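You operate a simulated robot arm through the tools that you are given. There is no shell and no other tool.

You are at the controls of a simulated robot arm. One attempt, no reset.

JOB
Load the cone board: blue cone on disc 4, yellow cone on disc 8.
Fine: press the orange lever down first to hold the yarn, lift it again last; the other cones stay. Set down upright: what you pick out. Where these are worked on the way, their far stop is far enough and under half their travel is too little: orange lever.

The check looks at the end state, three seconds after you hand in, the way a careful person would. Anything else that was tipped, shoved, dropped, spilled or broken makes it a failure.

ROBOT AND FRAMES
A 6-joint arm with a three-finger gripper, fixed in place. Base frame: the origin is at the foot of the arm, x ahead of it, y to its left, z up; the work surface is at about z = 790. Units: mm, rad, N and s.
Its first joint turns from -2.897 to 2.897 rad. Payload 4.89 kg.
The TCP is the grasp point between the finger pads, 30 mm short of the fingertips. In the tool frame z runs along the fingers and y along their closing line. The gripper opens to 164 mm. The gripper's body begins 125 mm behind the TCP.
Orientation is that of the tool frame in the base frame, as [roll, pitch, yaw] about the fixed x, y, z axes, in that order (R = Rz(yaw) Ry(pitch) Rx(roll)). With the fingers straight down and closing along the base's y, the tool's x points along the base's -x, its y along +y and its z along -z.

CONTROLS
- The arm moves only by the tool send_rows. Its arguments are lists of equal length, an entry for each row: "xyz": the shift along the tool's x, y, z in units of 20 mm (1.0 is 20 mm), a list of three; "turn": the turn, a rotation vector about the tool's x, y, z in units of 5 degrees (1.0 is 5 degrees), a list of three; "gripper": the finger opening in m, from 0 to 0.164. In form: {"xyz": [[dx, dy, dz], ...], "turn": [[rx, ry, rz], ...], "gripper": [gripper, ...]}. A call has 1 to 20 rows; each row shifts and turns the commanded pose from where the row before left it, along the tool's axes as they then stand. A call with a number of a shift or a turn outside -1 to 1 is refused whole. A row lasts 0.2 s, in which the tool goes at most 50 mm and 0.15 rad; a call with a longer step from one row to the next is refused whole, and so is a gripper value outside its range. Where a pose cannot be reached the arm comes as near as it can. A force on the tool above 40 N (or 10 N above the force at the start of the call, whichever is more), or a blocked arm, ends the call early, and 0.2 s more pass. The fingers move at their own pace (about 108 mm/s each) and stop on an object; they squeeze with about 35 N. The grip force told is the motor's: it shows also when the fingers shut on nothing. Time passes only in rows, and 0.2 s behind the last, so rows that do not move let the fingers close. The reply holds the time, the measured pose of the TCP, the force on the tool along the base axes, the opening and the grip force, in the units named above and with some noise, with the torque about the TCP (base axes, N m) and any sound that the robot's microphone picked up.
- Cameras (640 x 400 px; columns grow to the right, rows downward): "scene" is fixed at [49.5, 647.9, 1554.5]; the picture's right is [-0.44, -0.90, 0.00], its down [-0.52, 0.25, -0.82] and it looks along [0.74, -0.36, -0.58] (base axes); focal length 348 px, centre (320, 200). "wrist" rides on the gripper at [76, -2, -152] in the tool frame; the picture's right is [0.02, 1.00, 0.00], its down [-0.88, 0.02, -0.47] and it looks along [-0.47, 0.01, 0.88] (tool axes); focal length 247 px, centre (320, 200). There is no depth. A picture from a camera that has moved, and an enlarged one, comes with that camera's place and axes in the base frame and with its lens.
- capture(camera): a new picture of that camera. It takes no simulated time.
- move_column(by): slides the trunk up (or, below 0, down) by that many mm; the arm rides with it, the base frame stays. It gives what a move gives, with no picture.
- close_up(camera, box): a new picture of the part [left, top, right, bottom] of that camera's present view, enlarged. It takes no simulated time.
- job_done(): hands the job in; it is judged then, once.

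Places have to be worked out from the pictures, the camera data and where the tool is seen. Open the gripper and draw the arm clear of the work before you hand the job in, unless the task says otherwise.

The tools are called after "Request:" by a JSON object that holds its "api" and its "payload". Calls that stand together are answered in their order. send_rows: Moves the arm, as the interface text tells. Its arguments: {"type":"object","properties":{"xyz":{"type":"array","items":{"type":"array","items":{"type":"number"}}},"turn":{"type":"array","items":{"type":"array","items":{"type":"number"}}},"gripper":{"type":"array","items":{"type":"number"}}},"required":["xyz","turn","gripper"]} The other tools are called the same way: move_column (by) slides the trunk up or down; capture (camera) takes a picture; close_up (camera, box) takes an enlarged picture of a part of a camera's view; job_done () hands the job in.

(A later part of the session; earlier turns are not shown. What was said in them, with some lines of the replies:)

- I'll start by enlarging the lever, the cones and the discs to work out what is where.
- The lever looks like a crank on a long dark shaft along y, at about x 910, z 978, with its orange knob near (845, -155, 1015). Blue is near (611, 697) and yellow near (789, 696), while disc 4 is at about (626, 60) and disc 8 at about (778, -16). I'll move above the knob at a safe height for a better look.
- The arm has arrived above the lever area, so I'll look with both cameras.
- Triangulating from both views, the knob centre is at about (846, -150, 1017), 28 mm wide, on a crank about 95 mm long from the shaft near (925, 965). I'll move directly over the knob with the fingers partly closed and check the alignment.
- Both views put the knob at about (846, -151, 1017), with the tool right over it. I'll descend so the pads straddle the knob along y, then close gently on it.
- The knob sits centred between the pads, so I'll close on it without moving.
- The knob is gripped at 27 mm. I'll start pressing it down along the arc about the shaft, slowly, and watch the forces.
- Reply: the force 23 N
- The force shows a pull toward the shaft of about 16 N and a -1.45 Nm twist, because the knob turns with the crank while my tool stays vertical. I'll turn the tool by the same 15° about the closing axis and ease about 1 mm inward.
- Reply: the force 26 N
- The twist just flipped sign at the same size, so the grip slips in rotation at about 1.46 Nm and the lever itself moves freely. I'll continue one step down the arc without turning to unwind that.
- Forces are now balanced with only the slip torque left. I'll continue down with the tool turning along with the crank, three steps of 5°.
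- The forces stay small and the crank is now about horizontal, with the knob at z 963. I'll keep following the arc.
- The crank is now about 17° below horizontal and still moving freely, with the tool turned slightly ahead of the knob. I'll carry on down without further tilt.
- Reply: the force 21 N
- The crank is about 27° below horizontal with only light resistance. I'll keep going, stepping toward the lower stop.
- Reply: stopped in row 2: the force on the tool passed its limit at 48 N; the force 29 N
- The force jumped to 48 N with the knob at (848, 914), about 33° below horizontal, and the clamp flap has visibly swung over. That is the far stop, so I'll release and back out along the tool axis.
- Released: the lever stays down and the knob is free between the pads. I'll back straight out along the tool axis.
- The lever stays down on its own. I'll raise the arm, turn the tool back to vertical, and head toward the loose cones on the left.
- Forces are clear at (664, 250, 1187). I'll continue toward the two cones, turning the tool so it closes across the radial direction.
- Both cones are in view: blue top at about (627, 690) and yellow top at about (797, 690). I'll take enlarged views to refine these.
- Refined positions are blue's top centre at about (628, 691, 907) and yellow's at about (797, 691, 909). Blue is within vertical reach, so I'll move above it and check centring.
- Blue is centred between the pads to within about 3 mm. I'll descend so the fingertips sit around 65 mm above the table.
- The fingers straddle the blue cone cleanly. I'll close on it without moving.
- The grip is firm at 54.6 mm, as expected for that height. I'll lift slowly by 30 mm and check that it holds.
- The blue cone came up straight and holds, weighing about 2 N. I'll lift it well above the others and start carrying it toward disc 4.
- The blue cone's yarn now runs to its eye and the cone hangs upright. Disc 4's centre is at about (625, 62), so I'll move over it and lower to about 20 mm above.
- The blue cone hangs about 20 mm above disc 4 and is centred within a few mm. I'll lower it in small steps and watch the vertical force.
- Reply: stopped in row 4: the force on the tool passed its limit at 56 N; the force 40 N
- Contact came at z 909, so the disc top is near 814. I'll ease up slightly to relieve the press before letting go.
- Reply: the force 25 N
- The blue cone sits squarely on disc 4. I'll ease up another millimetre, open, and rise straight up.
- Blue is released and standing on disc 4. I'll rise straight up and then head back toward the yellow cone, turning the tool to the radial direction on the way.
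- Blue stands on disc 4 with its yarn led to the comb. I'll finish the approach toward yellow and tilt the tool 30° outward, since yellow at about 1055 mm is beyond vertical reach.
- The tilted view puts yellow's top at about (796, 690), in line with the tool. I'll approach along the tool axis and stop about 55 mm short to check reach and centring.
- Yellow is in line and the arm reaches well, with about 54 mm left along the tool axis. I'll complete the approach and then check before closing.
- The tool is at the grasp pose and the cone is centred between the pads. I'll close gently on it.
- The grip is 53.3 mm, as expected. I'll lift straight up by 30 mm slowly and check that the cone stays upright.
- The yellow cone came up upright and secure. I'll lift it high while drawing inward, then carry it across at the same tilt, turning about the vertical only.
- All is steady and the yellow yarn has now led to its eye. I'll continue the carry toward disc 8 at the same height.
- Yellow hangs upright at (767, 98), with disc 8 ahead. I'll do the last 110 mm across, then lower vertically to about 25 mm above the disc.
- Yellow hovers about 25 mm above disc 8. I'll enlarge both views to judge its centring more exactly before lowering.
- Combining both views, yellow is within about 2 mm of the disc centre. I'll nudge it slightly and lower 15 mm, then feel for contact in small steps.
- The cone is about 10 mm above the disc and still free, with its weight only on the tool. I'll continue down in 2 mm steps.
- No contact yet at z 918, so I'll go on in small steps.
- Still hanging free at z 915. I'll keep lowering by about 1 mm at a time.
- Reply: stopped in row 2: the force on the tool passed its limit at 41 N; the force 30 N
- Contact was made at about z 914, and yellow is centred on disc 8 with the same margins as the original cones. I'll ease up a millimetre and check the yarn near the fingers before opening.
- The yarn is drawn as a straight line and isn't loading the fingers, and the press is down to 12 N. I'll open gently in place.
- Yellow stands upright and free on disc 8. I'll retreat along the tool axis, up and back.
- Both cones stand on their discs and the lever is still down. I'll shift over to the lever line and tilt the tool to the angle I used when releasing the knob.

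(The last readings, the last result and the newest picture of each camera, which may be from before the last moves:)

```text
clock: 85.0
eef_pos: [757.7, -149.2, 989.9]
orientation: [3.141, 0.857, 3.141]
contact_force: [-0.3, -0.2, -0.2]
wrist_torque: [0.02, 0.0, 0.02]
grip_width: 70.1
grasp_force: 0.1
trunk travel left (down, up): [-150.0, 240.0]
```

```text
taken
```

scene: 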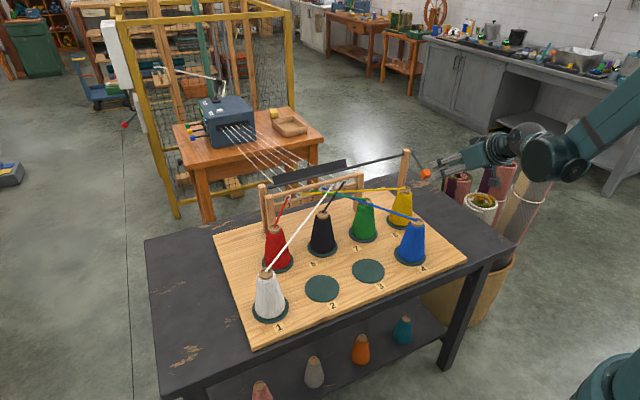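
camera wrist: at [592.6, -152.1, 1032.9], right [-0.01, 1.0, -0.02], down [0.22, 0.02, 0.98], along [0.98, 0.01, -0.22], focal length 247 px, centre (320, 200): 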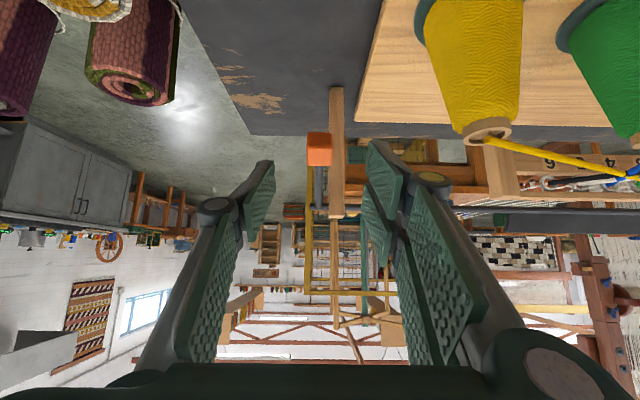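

The knob is straight ahead along the tool axis, just as it was when I backed out. I'll move in the remaining 120 mm.

Request:
{"api": "send_rows", "payload": {"xyz": [[-0.01, 0, 1], [-0.01, 0, 1], [-0.01, 0, 1], [-0.01, 0, 1], [-0.01, 0, 1], [-0.01, 0, 1.0], [0, 0, 0], [0, 0, 0]], "turn": [[0, 0, 0], [0, 0, 0], [0, 0, 0], [0, 0, 0], [0, 0, 0], [0, 0, 0], [0, 0, 0], [0, 0, 0]], "gripper": [0.07, 0.07, 0.07, 0.07, 0.07, 0.07, 0.07, 0.07]}}

Request:
{"api": "close_up", "payload": {"camera": "wrist", "box": [240, 140, 400, 240]}}

Request:
{"api": "close_up", "payload": {"camera": "scene", "box": [340, 110, 500, 210]}}

```text
clock: 86.8
eef_pos: [851.7, -149.6, 912.1]
orientation: [3.139, 0.855, 3.141]
contact_force: [0.4, 0.0, 0.4]
wrist_torque: [-0.02, 0.0, -0.03]
grip_width: 69.9
grasp_force: 0.1
trunk travel left (down, up): [-150.0, 240.0]
```

```text
4.00 times, centred on (320, 190) of wrist
camera zoom: at [685.2, -152.1, 955.0], right [-0.01, 1.0, -0.01], down [0.22, 0.02, 0.98], along [0.98, 0.01, -0.22], focal length 988 px, centre (320, 240)
```

zoom: 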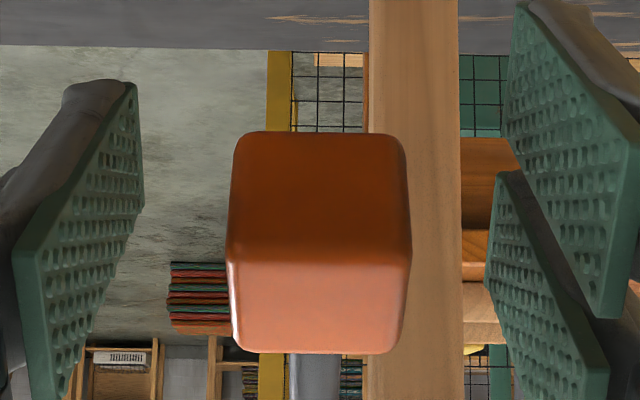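

```text
4.00 times, centred on (420, 160) of scene
camera zoom: at [49.5, 647.9, 1554.5], right [-0.44, -0.9, 0.0], down [-0.52, 0.25, -0.82], along [0.74, -0.36, -0.58], focal length 1393 px, centre (-80, 360)
```

zoom: 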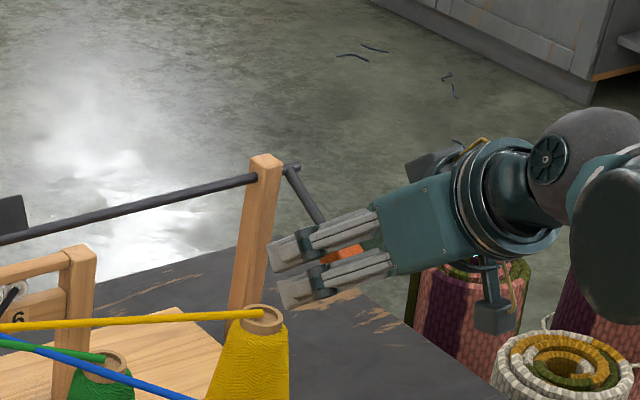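

The knob is centred between the pads. I'll grip it and begin lifting along the same arc, refitted as centre (928, 968) and radius 96, turning the tool with it.

Request:
{"api": "send_rows", "payload": {"xyz": [[0, 0, 0], [0, 0, 0], [0, 0, 0], [0, 0, 0]], "turn": [[0, 0, 0], [0, 0, 0], [0, 0, 0], [0, 0, 0]], "gripper": [0.04, 0.015, 0.015, 0.015]}}

Request:
{"api": "send_rows", "payload": {"xyz": [[-0.126, 0, -0.4], [-0.126, 0, -0.4], [-0.126, 0, -0.4]], "turn": [[0, 1, 0], [0, 1, 0], [0, 1, 0]], "gripper": [0.015, 0.015, 0.015]}}

```text
clock: 87.8
eef_pos: [850.6, -150.3, 911.7]
orientation: [-3.141, 0.856, 3.14]
contact_force: [0.4, -3.1, -1.0]
wrist_torque: [0.01, 0.03, 0.05]
grip_width: 26.4
grasp_force: 44.9
trunk travel left (down, up): [-150.0, 240.0]
```

```text
clock: 88.6
eef_pos: [840.4, -148.4, 934.9]
orientation: [3.141, 0.594, 3.141]
contact_force: [0.3, -9.7, -0.8]
wrist_torque: [0.02, -0.06, 0.02]
grip_width: 26.3
grasp_force: 45.2
trunk travel left (down, up): [-150.0, 240.0]
```

The lever follows with almost no force. I'll continue up the arc.

Request:
{"api": "send_rows", "payload": {"xyz": [[-0.126, 0, -0.4], [-0.126, 0, -0.4], [-0.126, 0, -0.4], [-0.126, 0, -0.4]], "turn": [[0, 1, 0], [0, 1, 0], [0, 1, 0], [0, 1, 0]], "gripper": [0.015, 0.015, 0.015, 0.015]}}

Request:
{"api": "send_rows", "payload": {"xyz": [[-0.126, 0, -0.4], [-0.126, 0, -0.4], [-0.126, 0, -0.4]], "turn": [[0, 1, 0], [0, 1, 0], [0, 1, 0]], "gripper": [0.015, 0.015, 0.015]}}

Request:
{"api": "close_up", "payload": {"camera": "scene", "box": [340, 90, 500, 190]}}

```text
clock: 89.6
eef_pos: [835.5, -149.9, 967.1]
orientation: [3.138, 0.245, 3.14]
contact_force: [8.4, -7.9, 4.7]
wrist_torque: [0.08, -0.56, 0.02]
grip_width: 26.7
grasp_force: 45.2
trunk travel left (down, up): [-150.0, 240.0]
```

```text
clock: 90.4
eef_pos: [839.2, -149.8, 993.1]
orientation: [3.14, -0.018, -3.142]
contact_force: [15.2, -6.1, 8.9]
wrist_torque: [0.1, -1.19, -0.07]
grip_width: 26.4
grasp_force: 45.3
trunk travel left (down, up): [-150.0, 240.0]
```

```text
4.00 times, centred on (420, 140) of scene
camera zoom: at [49.5, 647.9, 1554.5], right [-0.44, -0.9, 0.0], down [-0.52, 0.25, -0.82], along [0.74, -0.36, -0.58], focal length 1393 px, centre (-80, 440)
```

zoom: 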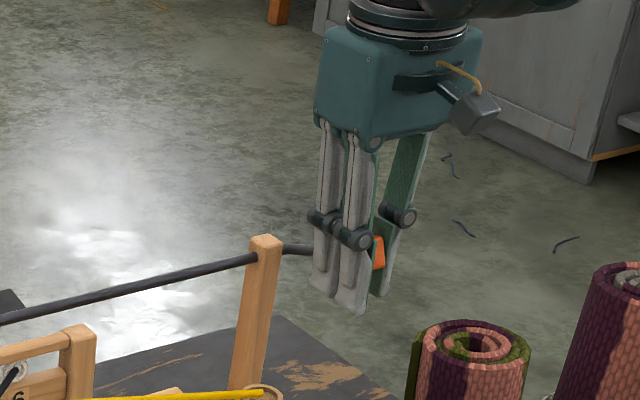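

The lever is about 16° above horizontal, with only the grip's twist showing. I'll continue the last part without turning the tool, up to the stop.

Request:
{"api": "send_rows", "payload": {"xyz": [[-0.15, 0, -0.4], [-0.165, 0, -0.388]], "turn": [[0, 0, 0], [0, 0, 0]], "gripper": [0.015, 0.015]}}

Request:
{"api": "send_rows", "payload": {"xyz": [[-0.1, 0, -0.186], [0, 0, 0]], "turn": [[0, 0, 0], [0, 0, 0]], "gripper": [0.015, 0.015]}}

```text
clock: 91.0
eef_pos: [843.9, -149.7, 1008.0]
orientation: [3.14, -0.019, 3.139]
contact_force: [-9.7, -6.1, -11.9]
wrist_torque: [0.06, 1.41, -0.1]
grip_width: 26.9
grasp_force: 44.4
trunk travel left (down, up): [-150.0, 240.0]
```

```text
clock: 91.4
eef_pos: [845.2, -149.6, 1009.1]
orientation: [-3.142, -0.021, 3.14]
contact_force: [-3.2, -4.8, -10.5]
wrist_torque: [-0.05, -0.44, -0.14]
grip_width: 26.6
grasp_force: 44.8
trunk travel left (down, up): [-150.0, 240.0]
stopped in row 2: the force on the tool passed its limit at 41 N (the readings are from after the stop); the commanded pose is now the measured one
```

The force reached 41 N near z 1010, which may be the upper stop. I'll open the gripper, wait, and compare the lever's position with the start.

Request:
{"api": "send_rows", "payload": {"xyz": [[0, 0, 0], [0, 0, 0], [0, 0, 0]], "turn": [[0, 0, 0], [0, 0, 0], [0, 0, 0]], "gripper": [0.05, 0.08, 0.08]}}

Request:
{"api": "close_up", "payload": {"camera": "scene", "box": [370, 90, 498, 170]}}

Request:
{"api": "close_up", "payload": {"camera": "wrist", "box": [240, 140, 400, 240]}}

```text
clock: 92.2
eef_pos: [845.2, -149.7, 1010.7]
orientation: [3.14, -0.02, 3.139]
contact_force: [-0.1, 0.5, 0.3]
wrist_torque: [0.04, 0.01, 0.01]
grip_width: 79.9
grasp_force: 0.1
trunk travel left (down, up): [-150.0, 240.0]
```

```text
5.00 times, centred on (434, 130) of scene
camera zoom: at [49.5, 647.9, 1554.5], right [-0.44, -0.9, 0.0], down [-0.52, 0.25, -0.82], along [0.74, -0.36, -0.58], focal length 1742 px, centre (-250, 550)
```

zoom: 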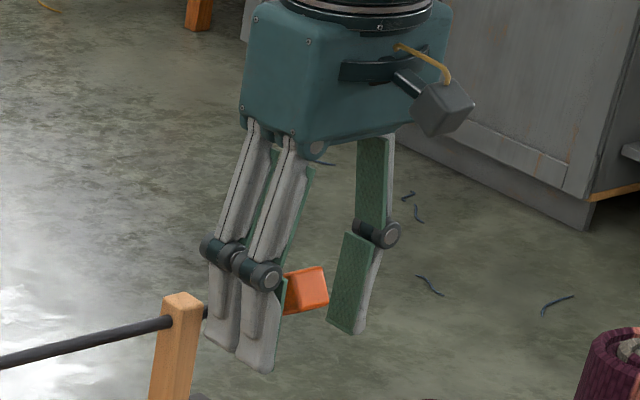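

```text
4.00 times, centred on (320, 190) of wrist
camera zoom: at [770.8, -152.0, 1164.9], right [-0.02, 1.0, 0.0], down [0.89, 0.02, 0.46], along [0.46, 0.01, -0.89], focal length 988 px, centre (320, 240)
```

zoom: 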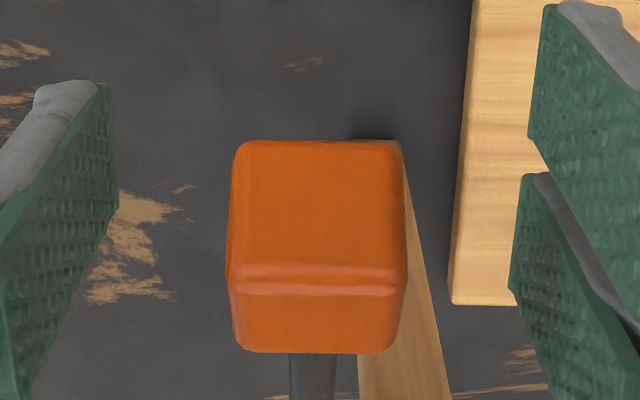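

The knob matches its starting position closely. I'll back out straight up and away, then compare the lever with the first pictures.

Request:
{"api": "send_rows", "payload": {"xyz": [[0, 0, -0.6], [0, 0, -0.9], [0, 0, -1], [0, 0, -1], [0, 0, -1], [0, 0, -1], [0, 0, -1], [0.6, 0, -1], [0.9, 0, -0.8], [0.9, 0, -0.5], [0.9, 0, 0], [0.9, 0, 0], [0.9, 0, 0], [0.9, 0, 0]], "turn": [[0, 0, 0], [0, 0, 0], [0, 0, 0], [0, 0, 0], [0, 0, 0], [0, 0, 0], [0, 0, 0], [0, 0, 0], [0, 0, 0], [0, 0, 0], [0, 0, 0], [0, 0, 0], [0, 0, 0], [0, 0, 0]], "gripper": [0.08, 0.08, 0.08, 0.08, 0.08, 0.08, 0.1, 0.1, 0.12, 0.12, 0.164, 0.164, 0.164, 0.164]}}

Request:
{"api": "close_up", "payload": {"camera": "scene", "box": [370, 110, 466, 170]}}

Request:
{"api": "close_up", "payload": {"camera": "scene", "box": [240, 120, 480, 270]}}

Request:
{"api": "capture", "payload": {"camera": "wrist"}}

```text
clock: 95.2
eef_pos: [729.0, -151.0, 1187.9]
orientation: [3.139, -0.018, 3.141]
contact_force: [0.8, -0.4, -0.5]
wrist_torque: [0.04, 0.18, 0.02]
grip_width: 163.8
grasp_force: 0.0
trunk travel left (down, up): [-150.0, 240.0]
```

```text
6.67 times, centred on (418, 140) of scene
camera zoom: at [49.5, 647.9, 1554.5], right [-0.44, -0.9, 0.0], down [-0.52, 0.25, -0.82], along [0.74, -0.36, -0.58], focal length 2322 px, centre (-333, 600)
```

zoom: 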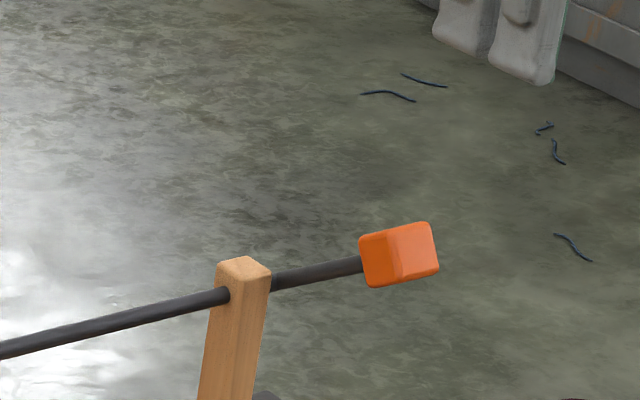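

```text
2.67 times, centred on (360, 195) of scene
camera zoom: at [49.5, 647.9, 1554.5], right [-0.44, -0.9, 0.0], down [-0.52, 0.25, -0.82], along [0.74, -0.36, -0.58], focal length 929 px, centre (213, 213)
```

zoom: 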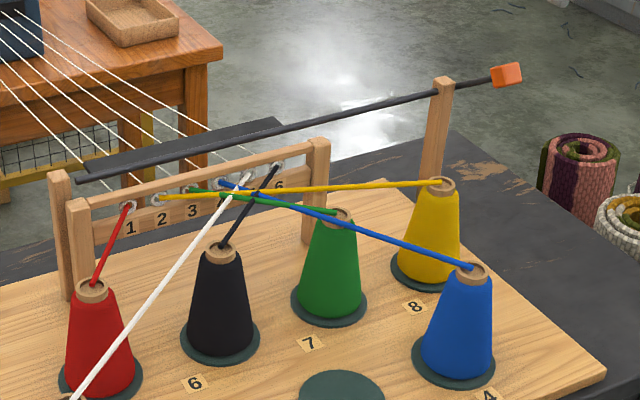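

```text
taken
camera wrist: at [654.7, -151.8, 1342.2], right [-0.02, 1.0, 0.0], down [0.89, 0.02, 0.46], along [0.46, 0.01, -0.89], focal length 247 px, centre (320, 200)
```

wrist: 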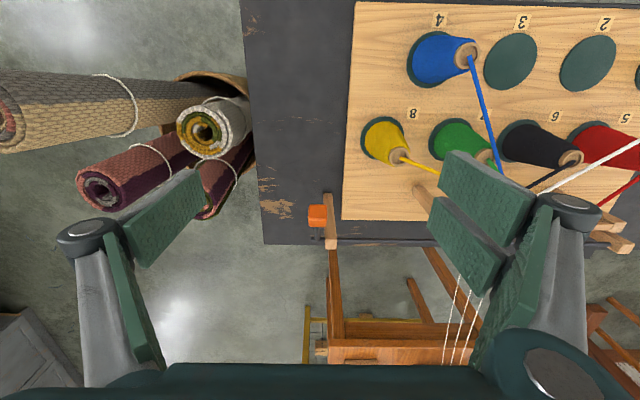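

The lever is exactly where it started, blue stands on disc 4 and yellow on disc 8, and the other cones are untouched. I'll draw the arm back clear of the work and take a last look.

Request:
{"api": "send_rows", "payload": {"xyz": [[0.9, 0.5, -0.5], [0.9, 0.5, -0.5], [0.9, 0.5, -0.5], [0.9, 0.5, -0.5], [0.9, 0.5, -0.5], [0.9, 0.5, -0.5], [0.9, 0.5, -0.5], [0.9, 0.5, -0.5], [0.9, 0.5, 0], [0.9, 0.5, 0], [0.9, 0.5, 0], [0.9, 0.5, 0], [0, 0, 0], [0, 0, 0]], "turn": [[0, 0, 0], [0, 0, 0], [0, 0, 0], [0, 0, 0], [0, 0, 0], [0, 0, 0], [0, 0, 0], [0, 0, 0], [0, 0, 0], [0, 0, 0], [0, 0, 0], [0, 0, 0], [0, 0, 0], [0, 0, 0]], "gripper": [0.164, 0.164, 0.164, 0.164, 0.164, 0.164, 0.164, 0.164, 0.164, 0.164, 0.164, 0.164, 0.164, 0.164]}}

Request:
{"api": "capture", "payload": {"camera": "scene"}}

Request:
{"api": "close_up", "payload": {"camera": "scene", "box": [340, 170, 468, 280]}}

Request:
{"api": "capture", "payload": {"camera": "wrist"}}

```text
clock: 98.2
eef_pos: [514.1, -29.0, 1273.6]
orientation: [3.14, -0.018, 3.14]
contact_force: [-1.2, -0.5, 0.7]
wrist_torque: [0.0, -0.07, -0.03]
grip_width: 164.1
grasp_force: 0.1
trunk travel left (down, up): [-150.0, 240.0]
```

```text
taken
```

scene: 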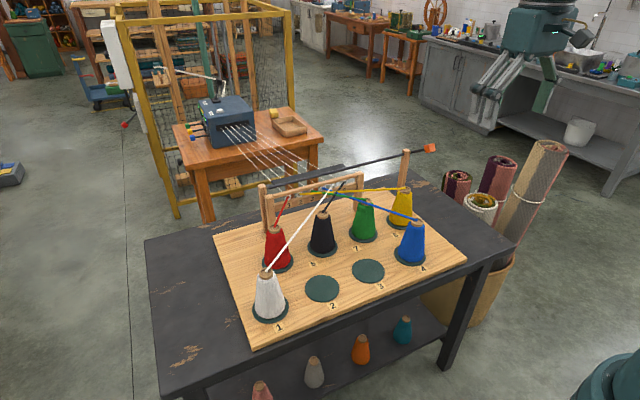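

```text
3.64 times, centred on (404, 225) of scene
camera zoom: at [49.5, 647.9, 1554.5], right [-0.44, -0.9, 0.0], down [-0.52, 0.25, -0.82], along [0.74, -0.36, -0.58], focal length 1267 px, centre (14, 109)
```

zoom: 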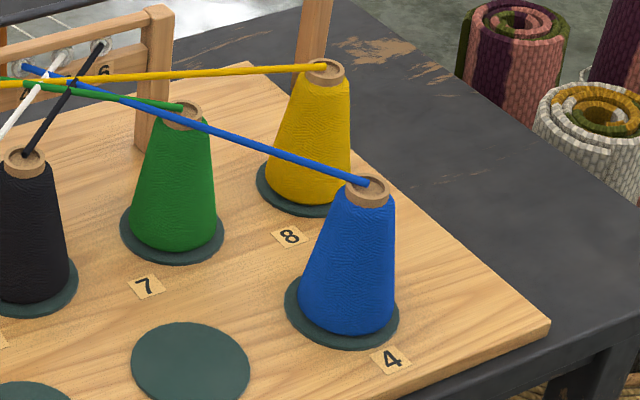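

```text
taken
camera wrist: at [439.0, -31.9, 1427.7], right [-0.02, 1.0, 0.0], down [0.89, 0.02, 0.46], along [0.46, 0.01, -0.89], focal length 247 px, centre (320, 200)
```

wrist: 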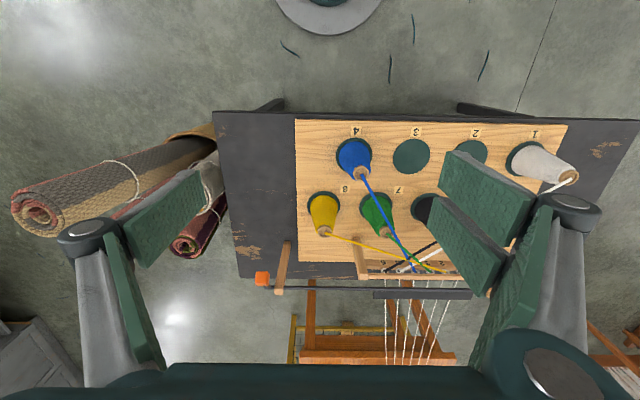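

The last pictures show blue upright on disc 4, yellow upright on disc 8, the lever back up and the other cones in place. The gripper is open and the arm is clear, so I'm handing the job in.

Request:
{"api": "job_done", "payload": {}}

```text
The job is handed in.
```

The job is handed in: the blue cone is upright on disc 4 and the yellow cone is upright on disc 8.

- **Lever:** I pressed the orange lever down to its far stop before moving any cone. I lifted it again last, and in the pictures it sits exactly where it started.
- **Cones:** Both are centred on their discs to within a few millimetres. Blue is about 4 mm off centre but fully on its disc.
- **Everything else:** The white, red, black and green cones did not move, and nothing was tipped or knocked. The gripper is open and the arm is drawn back clear of the table.

Setting the cones down, I pressed briefly harder than needed (up to 56 N on blue, 41 N on yellow). I eased off before opening the gripper, and neither cone shifted or tipped.
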